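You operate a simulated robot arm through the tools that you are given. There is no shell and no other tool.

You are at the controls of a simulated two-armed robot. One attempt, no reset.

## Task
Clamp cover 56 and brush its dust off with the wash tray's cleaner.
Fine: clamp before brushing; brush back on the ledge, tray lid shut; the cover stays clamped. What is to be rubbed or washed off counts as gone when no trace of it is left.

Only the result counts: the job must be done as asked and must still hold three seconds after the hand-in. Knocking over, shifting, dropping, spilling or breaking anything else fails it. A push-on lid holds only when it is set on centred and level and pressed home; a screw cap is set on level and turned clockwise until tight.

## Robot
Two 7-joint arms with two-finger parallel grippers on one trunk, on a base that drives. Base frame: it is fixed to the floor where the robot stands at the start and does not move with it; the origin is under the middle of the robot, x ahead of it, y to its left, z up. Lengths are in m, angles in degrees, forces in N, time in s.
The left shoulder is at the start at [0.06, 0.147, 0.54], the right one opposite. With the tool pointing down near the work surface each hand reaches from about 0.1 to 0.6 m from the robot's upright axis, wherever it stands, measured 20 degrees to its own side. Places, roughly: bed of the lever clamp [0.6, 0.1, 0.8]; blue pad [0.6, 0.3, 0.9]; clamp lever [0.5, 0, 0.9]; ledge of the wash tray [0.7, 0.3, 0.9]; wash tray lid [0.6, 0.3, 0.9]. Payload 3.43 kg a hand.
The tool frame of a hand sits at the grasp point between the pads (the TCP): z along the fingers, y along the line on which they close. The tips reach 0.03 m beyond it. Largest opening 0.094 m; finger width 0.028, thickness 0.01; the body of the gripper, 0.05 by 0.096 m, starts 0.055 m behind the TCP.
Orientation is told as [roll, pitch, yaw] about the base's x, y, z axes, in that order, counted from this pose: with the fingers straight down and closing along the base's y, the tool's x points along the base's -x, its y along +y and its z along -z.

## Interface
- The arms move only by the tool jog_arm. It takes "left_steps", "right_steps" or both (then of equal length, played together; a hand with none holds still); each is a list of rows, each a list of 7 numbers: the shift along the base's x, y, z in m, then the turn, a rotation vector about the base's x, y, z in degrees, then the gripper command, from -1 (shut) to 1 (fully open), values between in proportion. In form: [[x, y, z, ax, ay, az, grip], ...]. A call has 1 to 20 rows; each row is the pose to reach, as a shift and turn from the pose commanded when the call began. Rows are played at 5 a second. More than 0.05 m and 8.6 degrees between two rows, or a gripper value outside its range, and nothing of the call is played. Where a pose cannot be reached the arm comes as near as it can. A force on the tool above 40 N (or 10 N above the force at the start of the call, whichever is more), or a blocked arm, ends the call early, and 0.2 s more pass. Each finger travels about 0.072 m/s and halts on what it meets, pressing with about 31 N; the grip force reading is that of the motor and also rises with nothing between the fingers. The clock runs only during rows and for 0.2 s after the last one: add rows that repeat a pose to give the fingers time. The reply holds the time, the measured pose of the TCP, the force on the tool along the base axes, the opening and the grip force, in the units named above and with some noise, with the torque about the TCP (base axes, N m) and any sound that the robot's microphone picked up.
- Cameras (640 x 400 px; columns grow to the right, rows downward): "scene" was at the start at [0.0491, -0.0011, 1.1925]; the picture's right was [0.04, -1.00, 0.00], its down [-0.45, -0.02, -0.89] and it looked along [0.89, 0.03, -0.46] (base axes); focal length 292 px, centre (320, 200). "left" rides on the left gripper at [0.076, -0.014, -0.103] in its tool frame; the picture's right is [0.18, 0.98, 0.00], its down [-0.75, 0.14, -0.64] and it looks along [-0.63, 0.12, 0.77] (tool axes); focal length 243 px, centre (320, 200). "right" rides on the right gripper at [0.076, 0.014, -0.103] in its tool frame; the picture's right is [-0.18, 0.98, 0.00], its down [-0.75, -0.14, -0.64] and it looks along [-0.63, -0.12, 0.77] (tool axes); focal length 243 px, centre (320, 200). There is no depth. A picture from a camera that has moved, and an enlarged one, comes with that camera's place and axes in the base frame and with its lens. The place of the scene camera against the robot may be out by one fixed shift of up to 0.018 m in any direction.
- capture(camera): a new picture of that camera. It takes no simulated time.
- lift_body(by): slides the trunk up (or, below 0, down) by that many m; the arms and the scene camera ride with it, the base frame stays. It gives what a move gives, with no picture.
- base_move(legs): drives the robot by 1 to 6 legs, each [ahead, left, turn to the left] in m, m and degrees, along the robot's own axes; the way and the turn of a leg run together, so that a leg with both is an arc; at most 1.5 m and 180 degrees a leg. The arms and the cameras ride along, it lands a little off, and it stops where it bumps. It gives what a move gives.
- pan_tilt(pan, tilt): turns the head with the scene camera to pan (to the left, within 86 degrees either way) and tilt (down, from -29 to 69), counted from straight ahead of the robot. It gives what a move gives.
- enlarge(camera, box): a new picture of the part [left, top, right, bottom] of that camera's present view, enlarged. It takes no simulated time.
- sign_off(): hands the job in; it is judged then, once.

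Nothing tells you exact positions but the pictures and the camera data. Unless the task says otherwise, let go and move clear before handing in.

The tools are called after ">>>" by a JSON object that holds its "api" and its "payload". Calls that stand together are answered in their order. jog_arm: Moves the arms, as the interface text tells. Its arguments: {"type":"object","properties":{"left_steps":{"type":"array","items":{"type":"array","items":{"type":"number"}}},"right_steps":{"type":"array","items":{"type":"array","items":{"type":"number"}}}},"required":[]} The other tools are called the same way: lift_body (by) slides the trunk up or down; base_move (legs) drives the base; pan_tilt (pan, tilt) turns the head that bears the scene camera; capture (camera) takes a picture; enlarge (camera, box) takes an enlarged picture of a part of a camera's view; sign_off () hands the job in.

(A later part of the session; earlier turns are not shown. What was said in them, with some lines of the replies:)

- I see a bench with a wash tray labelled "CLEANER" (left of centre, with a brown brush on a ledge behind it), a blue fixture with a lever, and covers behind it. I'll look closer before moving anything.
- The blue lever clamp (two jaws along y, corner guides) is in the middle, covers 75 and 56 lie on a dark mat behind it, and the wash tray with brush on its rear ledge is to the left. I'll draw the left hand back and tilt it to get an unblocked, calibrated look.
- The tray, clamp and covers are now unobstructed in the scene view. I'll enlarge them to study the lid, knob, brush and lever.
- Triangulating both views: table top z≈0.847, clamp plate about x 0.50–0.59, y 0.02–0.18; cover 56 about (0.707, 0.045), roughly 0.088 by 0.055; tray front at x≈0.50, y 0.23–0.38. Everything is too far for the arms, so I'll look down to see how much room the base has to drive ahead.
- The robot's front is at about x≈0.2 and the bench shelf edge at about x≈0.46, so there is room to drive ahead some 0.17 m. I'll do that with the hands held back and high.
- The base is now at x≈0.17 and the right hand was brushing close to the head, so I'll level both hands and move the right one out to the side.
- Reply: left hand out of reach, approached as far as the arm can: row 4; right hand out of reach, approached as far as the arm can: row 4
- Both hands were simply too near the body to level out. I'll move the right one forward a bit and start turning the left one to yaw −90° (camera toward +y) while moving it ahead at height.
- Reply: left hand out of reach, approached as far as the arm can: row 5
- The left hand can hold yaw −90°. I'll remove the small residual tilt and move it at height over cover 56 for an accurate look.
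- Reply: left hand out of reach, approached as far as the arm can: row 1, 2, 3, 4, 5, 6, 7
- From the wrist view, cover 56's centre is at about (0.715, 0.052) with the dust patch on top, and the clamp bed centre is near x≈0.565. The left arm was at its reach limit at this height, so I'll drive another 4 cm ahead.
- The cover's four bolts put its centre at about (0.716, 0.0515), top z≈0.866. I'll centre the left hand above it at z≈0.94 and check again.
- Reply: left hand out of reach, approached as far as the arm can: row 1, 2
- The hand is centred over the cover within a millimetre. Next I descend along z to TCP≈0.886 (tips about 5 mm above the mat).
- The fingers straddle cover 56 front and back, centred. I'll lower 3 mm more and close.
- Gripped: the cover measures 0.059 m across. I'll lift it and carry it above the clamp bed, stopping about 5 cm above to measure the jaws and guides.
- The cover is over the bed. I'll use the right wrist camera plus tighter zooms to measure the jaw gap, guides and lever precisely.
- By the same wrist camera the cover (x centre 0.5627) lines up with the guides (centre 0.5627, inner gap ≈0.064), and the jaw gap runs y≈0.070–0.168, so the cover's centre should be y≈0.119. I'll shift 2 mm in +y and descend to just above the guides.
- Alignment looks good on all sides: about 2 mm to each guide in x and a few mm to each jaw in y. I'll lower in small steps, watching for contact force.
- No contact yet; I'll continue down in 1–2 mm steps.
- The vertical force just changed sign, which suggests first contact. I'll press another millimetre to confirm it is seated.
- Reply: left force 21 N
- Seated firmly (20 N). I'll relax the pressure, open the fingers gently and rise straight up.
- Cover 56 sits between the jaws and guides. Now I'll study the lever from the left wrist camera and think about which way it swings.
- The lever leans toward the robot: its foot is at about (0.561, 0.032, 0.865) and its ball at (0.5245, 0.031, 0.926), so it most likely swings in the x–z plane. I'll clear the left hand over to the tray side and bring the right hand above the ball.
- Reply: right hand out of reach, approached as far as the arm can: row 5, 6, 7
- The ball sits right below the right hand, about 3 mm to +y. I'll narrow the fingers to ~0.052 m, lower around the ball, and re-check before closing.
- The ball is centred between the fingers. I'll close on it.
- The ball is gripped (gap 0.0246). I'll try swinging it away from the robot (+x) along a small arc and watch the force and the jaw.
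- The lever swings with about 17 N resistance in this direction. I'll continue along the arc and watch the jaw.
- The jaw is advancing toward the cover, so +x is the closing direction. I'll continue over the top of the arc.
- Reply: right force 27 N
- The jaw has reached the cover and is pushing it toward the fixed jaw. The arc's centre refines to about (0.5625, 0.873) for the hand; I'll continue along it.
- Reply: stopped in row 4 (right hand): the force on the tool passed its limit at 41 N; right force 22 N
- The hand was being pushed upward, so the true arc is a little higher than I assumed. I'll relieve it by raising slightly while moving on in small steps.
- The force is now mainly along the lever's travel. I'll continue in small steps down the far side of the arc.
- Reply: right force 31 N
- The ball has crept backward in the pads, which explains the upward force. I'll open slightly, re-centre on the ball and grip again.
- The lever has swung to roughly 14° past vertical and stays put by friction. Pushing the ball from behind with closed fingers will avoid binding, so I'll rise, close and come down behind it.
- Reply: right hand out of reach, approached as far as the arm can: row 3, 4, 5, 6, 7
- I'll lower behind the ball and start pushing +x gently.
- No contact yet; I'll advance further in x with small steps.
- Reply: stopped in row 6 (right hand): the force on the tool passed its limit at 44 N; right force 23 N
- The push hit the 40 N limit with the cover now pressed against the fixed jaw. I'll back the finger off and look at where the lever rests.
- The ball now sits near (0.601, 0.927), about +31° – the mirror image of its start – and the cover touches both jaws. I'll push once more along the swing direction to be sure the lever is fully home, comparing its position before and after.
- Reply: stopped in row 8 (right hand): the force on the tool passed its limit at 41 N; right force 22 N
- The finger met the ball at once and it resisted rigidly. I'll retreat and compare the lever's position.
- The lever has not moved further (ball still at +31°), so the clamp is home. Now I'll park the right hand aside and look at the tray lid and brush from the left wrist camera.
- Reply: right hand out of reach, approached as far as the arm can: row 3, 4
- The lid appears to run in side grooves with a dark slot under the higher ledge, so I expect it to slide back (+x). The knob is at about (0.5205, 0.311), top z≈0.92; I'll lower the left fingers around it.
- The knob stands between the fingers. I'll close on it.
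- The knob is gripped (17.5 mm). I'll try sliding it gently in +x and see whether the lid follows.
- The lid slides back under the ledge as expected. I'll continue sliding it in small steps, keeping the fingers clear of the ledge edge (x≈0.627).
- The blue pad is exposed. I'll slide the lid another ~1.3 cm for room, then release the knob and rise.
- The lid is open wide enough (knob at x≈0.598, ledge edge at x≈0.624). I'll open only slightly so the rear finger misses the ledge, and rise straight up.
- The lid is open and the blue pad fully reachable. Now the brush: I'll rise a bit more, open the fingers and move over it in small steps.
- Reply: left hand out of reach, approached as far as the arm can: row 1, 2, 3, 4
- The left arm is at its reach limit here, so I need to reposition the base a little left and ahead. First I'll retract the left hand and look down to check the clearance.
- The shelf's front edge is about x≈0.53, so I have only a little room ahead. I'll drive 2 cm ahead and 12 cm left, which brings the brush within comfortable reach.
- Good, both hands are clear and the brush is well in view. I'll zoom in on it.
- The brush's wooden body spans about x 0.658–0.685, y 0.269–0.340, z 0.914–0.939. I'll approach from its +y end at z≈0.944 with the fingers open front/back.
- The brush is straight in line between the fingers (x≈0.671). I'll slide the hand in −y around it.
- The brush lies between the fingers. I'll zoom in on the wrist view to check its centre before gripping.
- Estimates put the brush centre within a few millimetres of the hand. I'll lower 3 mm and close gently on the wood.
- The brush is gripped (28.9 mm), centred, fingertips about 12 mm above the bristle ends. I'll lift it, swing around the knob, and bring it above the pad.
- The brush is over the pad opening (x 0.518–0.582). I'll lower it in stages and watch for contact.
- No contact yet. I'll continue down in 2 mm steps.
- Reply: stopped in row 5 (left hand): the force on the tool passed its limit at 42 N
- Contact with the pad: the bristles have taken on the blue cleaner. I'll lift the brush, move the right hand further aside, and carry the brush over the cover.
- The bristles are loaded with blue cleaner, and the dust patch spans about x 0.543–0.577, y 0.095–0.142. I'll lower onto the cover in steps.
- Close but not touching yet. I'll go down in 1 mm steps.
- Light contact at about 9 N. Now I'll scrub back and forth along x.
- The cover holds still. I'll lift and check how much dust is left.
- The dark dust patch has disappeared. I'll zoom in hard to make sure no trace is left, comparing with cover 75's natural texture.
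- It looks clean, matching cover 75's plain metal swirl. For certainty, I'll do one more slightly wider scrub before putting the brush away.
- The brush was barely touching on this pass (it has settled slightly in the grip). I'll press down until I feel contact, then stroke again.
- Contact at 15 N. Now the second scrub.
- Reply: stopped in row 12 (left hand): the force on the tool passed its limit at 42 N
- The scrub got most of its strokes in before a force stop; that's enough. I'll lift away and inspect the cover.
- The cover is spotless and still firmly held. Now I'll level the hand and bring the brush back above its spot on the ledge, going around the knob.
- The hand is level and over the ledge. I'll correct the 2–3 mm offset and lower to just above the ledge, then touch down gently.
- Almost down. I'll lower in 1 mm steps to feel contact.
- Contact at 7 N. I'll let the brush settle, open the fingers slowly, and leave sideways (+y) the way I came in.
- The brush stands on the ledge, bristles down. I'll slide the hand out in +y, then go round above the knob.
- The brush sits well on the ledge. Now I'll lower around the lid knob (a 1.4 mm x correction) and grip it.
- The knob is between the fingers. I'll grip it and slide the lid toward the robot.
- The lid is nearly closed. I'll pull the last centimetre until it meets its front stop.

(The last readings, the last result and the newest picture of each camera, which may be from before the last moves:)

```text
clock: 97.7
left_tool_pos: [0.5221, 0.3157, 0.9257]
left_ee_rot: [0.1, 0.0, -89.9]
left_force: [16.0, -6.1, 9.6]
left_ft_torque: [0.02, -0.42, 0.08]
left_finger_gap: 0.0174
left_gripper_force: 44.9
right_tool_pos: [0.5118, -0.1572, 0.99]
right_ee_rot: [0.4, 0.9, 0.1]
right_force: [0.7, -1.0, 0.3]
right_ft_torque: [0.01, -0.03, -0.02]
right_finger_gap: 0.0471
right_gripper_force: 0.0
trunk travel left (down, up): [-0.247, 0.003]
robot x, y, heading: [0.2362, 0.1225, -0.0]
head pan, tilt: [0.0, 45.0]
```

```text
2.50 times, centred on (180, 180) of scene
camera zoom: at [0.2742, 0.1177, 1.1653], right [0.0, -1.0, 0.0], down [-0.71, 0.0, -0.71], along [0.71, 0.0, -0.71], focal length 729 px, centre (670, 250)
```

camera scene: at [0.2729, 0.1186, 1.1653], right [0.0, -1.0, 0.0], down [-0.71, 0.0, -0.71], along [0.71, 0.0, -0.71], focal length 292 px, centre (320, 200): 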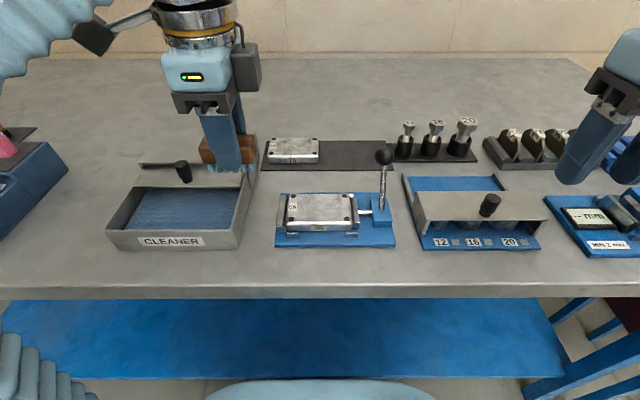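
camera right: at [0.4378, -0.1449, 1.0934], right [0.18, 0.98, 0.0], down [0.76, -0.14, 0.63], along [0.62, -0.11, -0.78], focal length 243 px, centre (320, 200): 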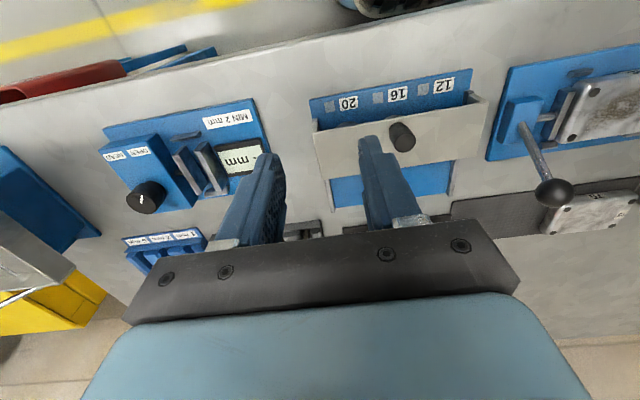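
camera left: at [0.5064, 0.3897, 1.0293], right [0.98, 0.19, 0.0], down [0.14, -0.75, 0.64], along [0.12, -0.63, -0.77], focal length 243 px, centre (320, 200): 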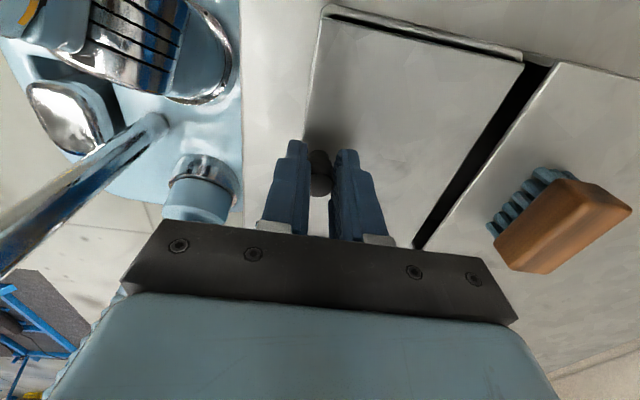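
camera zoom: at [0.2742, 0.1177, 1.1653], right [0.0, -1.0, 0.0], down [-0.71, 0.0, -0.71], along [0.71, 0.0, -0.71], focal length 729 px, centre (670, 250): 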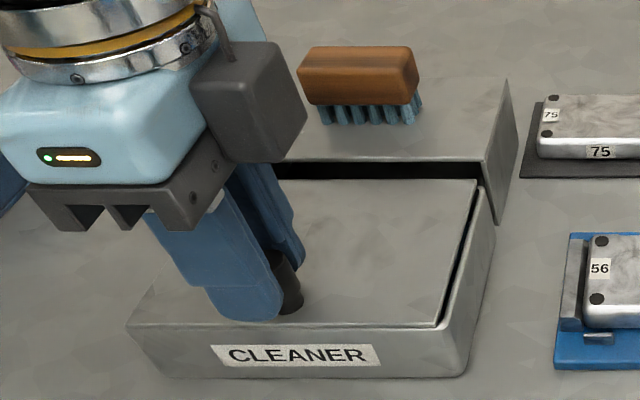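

The lid is back at its front stop (same position as at the start, 16 N against it). I'll release the knob and rise straight up.

>>> {"api": "jog_arm", "payload": {"left_steps": [[0, 0, 0, 0, 0, 0, -0.6], [0, 0, 0, 0, 0, 0, -0.2], [0, 0, 0, 0, 0, 0, 0.1], [0, 0, 0.02, 0, 0, 0, 0.1], [0, 0, 0.045, 0, 0, 0, 0.1], [0, 0, 0.06, 0, 0, 0, 0.1]]}}

>>> {"api": "capture", "payload": {"camera": "left"}}

>>> {"api": "enlarge", "payload": {"camera": "scene", "box": [80, 100, 280, 260]}}

>>> {"api": "enlarge", "payload": {"camera": "scene", "box": [250, 130, 410, 250]}}

```text
clock: 99.1
left_tool_pos: [0.52, 0.3151, 0.9826]
left_ee_rot: [0.1, 0.0, -89.9]
left_force: [0.0, 0.4, -0.6]
left_ft_torque: [0.01, -0.01, -0.01]
left_finger_gap: 0.0515
left_gripper_force: 0.0
left hand out of reach, approached as far as the arm can: row 6
right_tool_pos: [0.5124, -0.1577, 0.9913]
right_ee_rot: [0.4, 0.7, 0.2]
right_force: [0.2, 0.2, -0.4]
right_ft_torque: [0.0, 0.0, 0.06]
right_finger_gap: 0.0469
right_gripper_force: 0.0
trunk travel left (down, up): [-0.247, 0.003]
robot x, y, heading: [0.2332, 0.1251, -0.2]
head pan, tilt: [0.0, 45.0]
```

```text
taken
camera left: at [0.5046, 0.3913, 1.0864], right [0.98, 0.19, 0.0], down [0.14, -0.75, 0.64], along [0.12, -0.63, -0.77], focal length 243 px, centre (320, 200)
```

left: 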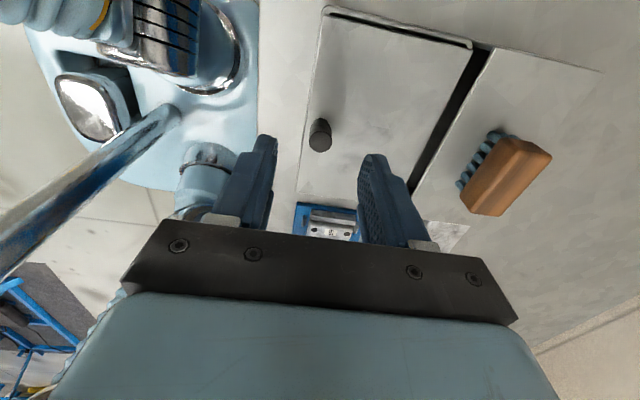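

```text
2.50 times, centred on (180, 180) of scene
camera zoom: at [0.273, 0.1184, 1.1652], right [0.0, -1.0, 0.0], down [-0.71, 0.0, -0.71], along [0.71, 0.0, -0.71], focal length 729 px, centre (670, 250)
```

zoom: 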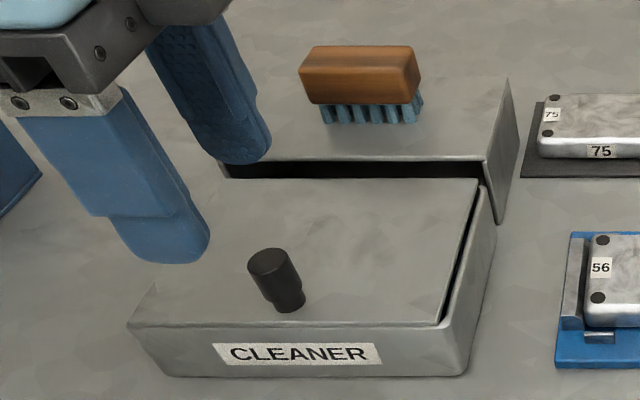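

```text
3.33 times, centred on (330, 190) of scene
camera zoom: at [0.273, 0.1184, 1.1652], right [0.0, -1.0, 0.0], down [-0.71, 0.0, -0.71], along [0.71, 0.0, -0.71], focal length 972 px, centre (287, 233)
```

zoom: 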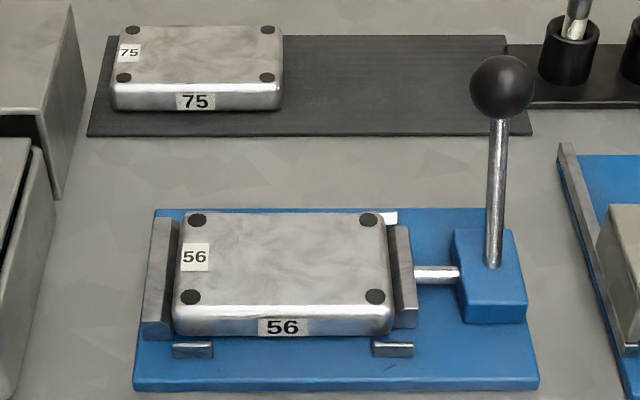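

Lid shut, brush on the ledge, lever still over. I'll take one last close look at the clamped cover from above with the left wrist camera to confirm there is no gap at either jaw.

>>> {"api": "jog_arm", "payload": {"left_steps": [[0.005, -0.045, 0, 0, 0, 0, 0.1], [0.015, -0.09, 0, 0, 0, 0, 0.1], [0.025, -0.135, 0, 0, 0, 0, 0.1], [0.035, -0.18, -0.003, 0, 0, 0, 0.1], [0.04, -0.2, -0.005, 0, 0, 0, 0.1], [0.04, -0.2, -0.005, 0, 0, 0, 0.1]]}}

>>> {"api": "capture", "payload": {"camera": "left"}}

>>> {"api": "enlarge", "payload": {"camera": "left", "box": [250, 0, 410, 140]}}

>>> {"api": "enlarge", "payload": {"camera": "right", "box": [480, 20, 640, 160]}}

```text
clock: 100.5
left_tool_pos: [0.5592, 0.1155, 0.976]
left_ee_rot: [0.0, 0.1, -90.0]
left_force: [-0.6, 0.3, -0.2]
left_ft_torque: [0.01, -0.02, 0.0]
left_finger_gap: 0.0518
left_gripper_force: 0.1
right_tool_pos: [0.5121, -0.1583, 0.9906]
right_ee_rot: [0.4, 0.8, 0.3]
right_force: [-0.2, -0.7, 0.3]
right_ft_torque: [-0.04, 0.02, 0.03]
right_finger_gap: 0.0471
right_gripper_force: 0.1
trunk travel left (down, up): [-0.247, 0.003]
robot x, y, heading: [0.2328, 0.1237, -0.2]
head pan, tilt: [0.0, 45.0]
```

```text
taken
camera left: at [0.5442, 0.1904, 1.0801], right [0.98, 0.18, 0.0], down [0.14, -0.75, 0.64], along [0.12, -0.63, -0.77], focal length 243 px, centre (320, 200)
```

left: 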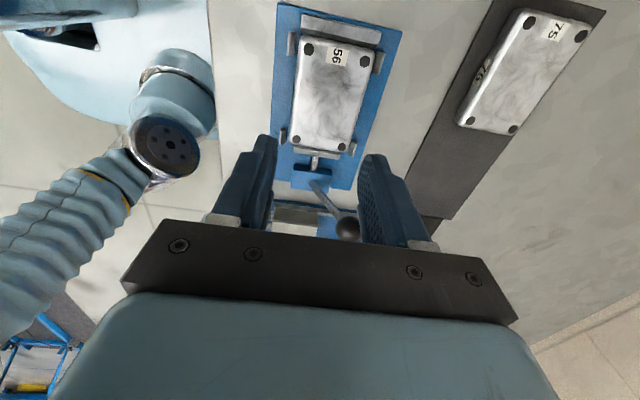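

```text
2.86 times, centred on (330, 70) of left
camera zoom: at [0.5442, 0.1904, 1.0801], right [0.98, 0.18, 0.0], down [0.14, -0.75, 0.64], along [0.12, -0.63, -0.77], focal length 693 px, centre (291, 571)
```

zoom: 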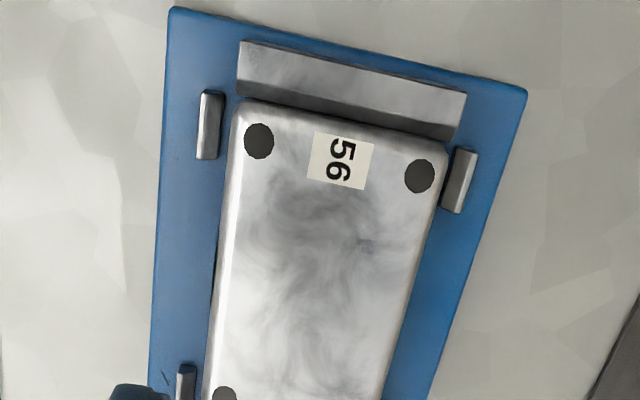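

```text
2.86 times, centred on (560, 90) of right
camera zoom: at [0.438, -0.1452, 1.0934], right [0.18, 0.98, 0.0], down [0.76, -0.14, 0.63], along [0.62, -0.11, -0.78], focal length 693 px, centre (-366, 514)
```

zoom: 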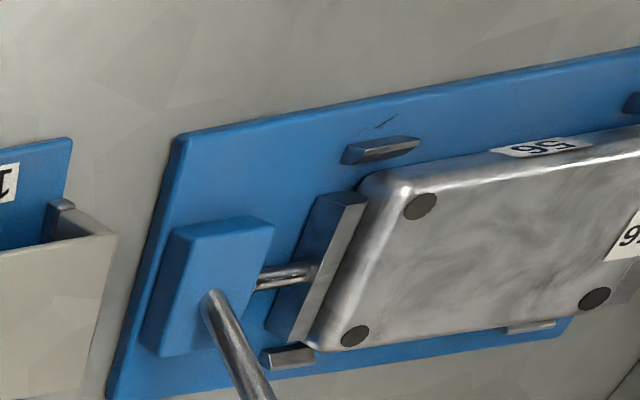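

The cover is tight against both jaws and clean. I'll draw the left hand back clear of everything and then hand in.

>>> {"api": "jog_arm", "payload": {"left_steps": [[-0.02, 0.03, 0.005, 0, 0, 0, 0.1], [-0.05, 0.06, 0.008, 0, 0, 0, 0.1], [-0.08, 0.09, 0.01, 0, 0, 0, 0.1], [-0.08, 0.09, 0.01, 0, 0, 0, 0.1]]}}

>>> {"api": "capture", "payload": {"camera": "scene"}}

```text
clock: 101.5
left_tool_pos: [0.4843, 0.204, 0.9891]
left_ee_rot: [0.0, -0.7, -90.1]
left_force: [-0.2, 0.7, 0.2]
left_ft_torque: [-0.01, -0.02, 0.0]
left_finger_gap: 0.0517
left_gripper_force: 0.1
left hand out of reach, approached as far as the arm can: row 3
right_tool_pos: [0.5119, -0.1575, 0.9903]
right_ee_rot: [0.4, 0.8, 0.2]
right_force: [-0.6, 0.5, 0.3]
right_ft_torque: [-0.01, -0.01, -0.03]
right_finger_gap: 0.0471
right_gripper_force: 0.0
trunk travel left (down, up): [-0.247, 0.003]
robot x, y, heading: [0.2318, 0.122, -0.3]
head pan, tilt: [0.0, 45.0]
```

```text
taken
camera scene: at [0.2728, 0.1185, 1.1653], right [0.0, -1.0, 0.0], down [-0.71, 0.0, -0.71], along [0.71, 0.0, -0.71], focal length 292 px, centre (320, 200)
```

scene: 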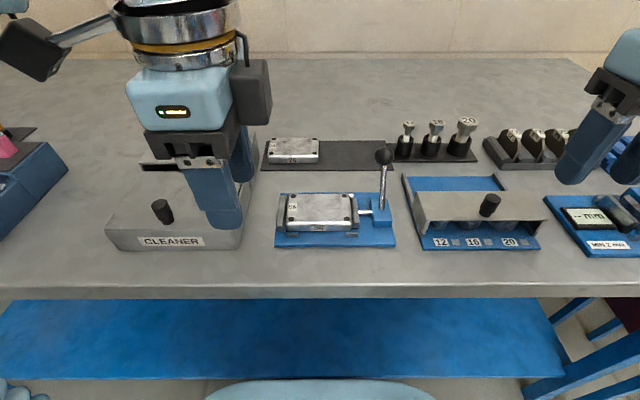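

Everything is in its place: cover 56 is clamped and clean, the brush is on the ledge, the lid is shut, and both hands are empty and clear. I'm handing in the job.

>>> {"api": "sign_off", "payload": {}}

```text
The job is handed in.
```

Cover 56 is clamped in the lever clamp and its dust is brushed off with the tray's cleaner. I handed the job in; no result came back.

- **Clamping:** I put the cover in the bed and swung the lever over before any brushing. It sits tight against both jaws and did not move during the scrubbing.
- **Brushing:** I wet the brush on the blue pad and scrubbed the dust patch twice. Close-up pictures show no trace of the dust, only the plain metal swirl that cover 75 also has. The second scrub stopped early on a force limit, but the patch already looked clean after the first.
- **Put away:** The brush stands on the ledge, bristles down and still wet with cleaner. The lid is slid back against its front stop, and both hands are empty and clear.

I saw nothing else knocked over, shifted or spilled.
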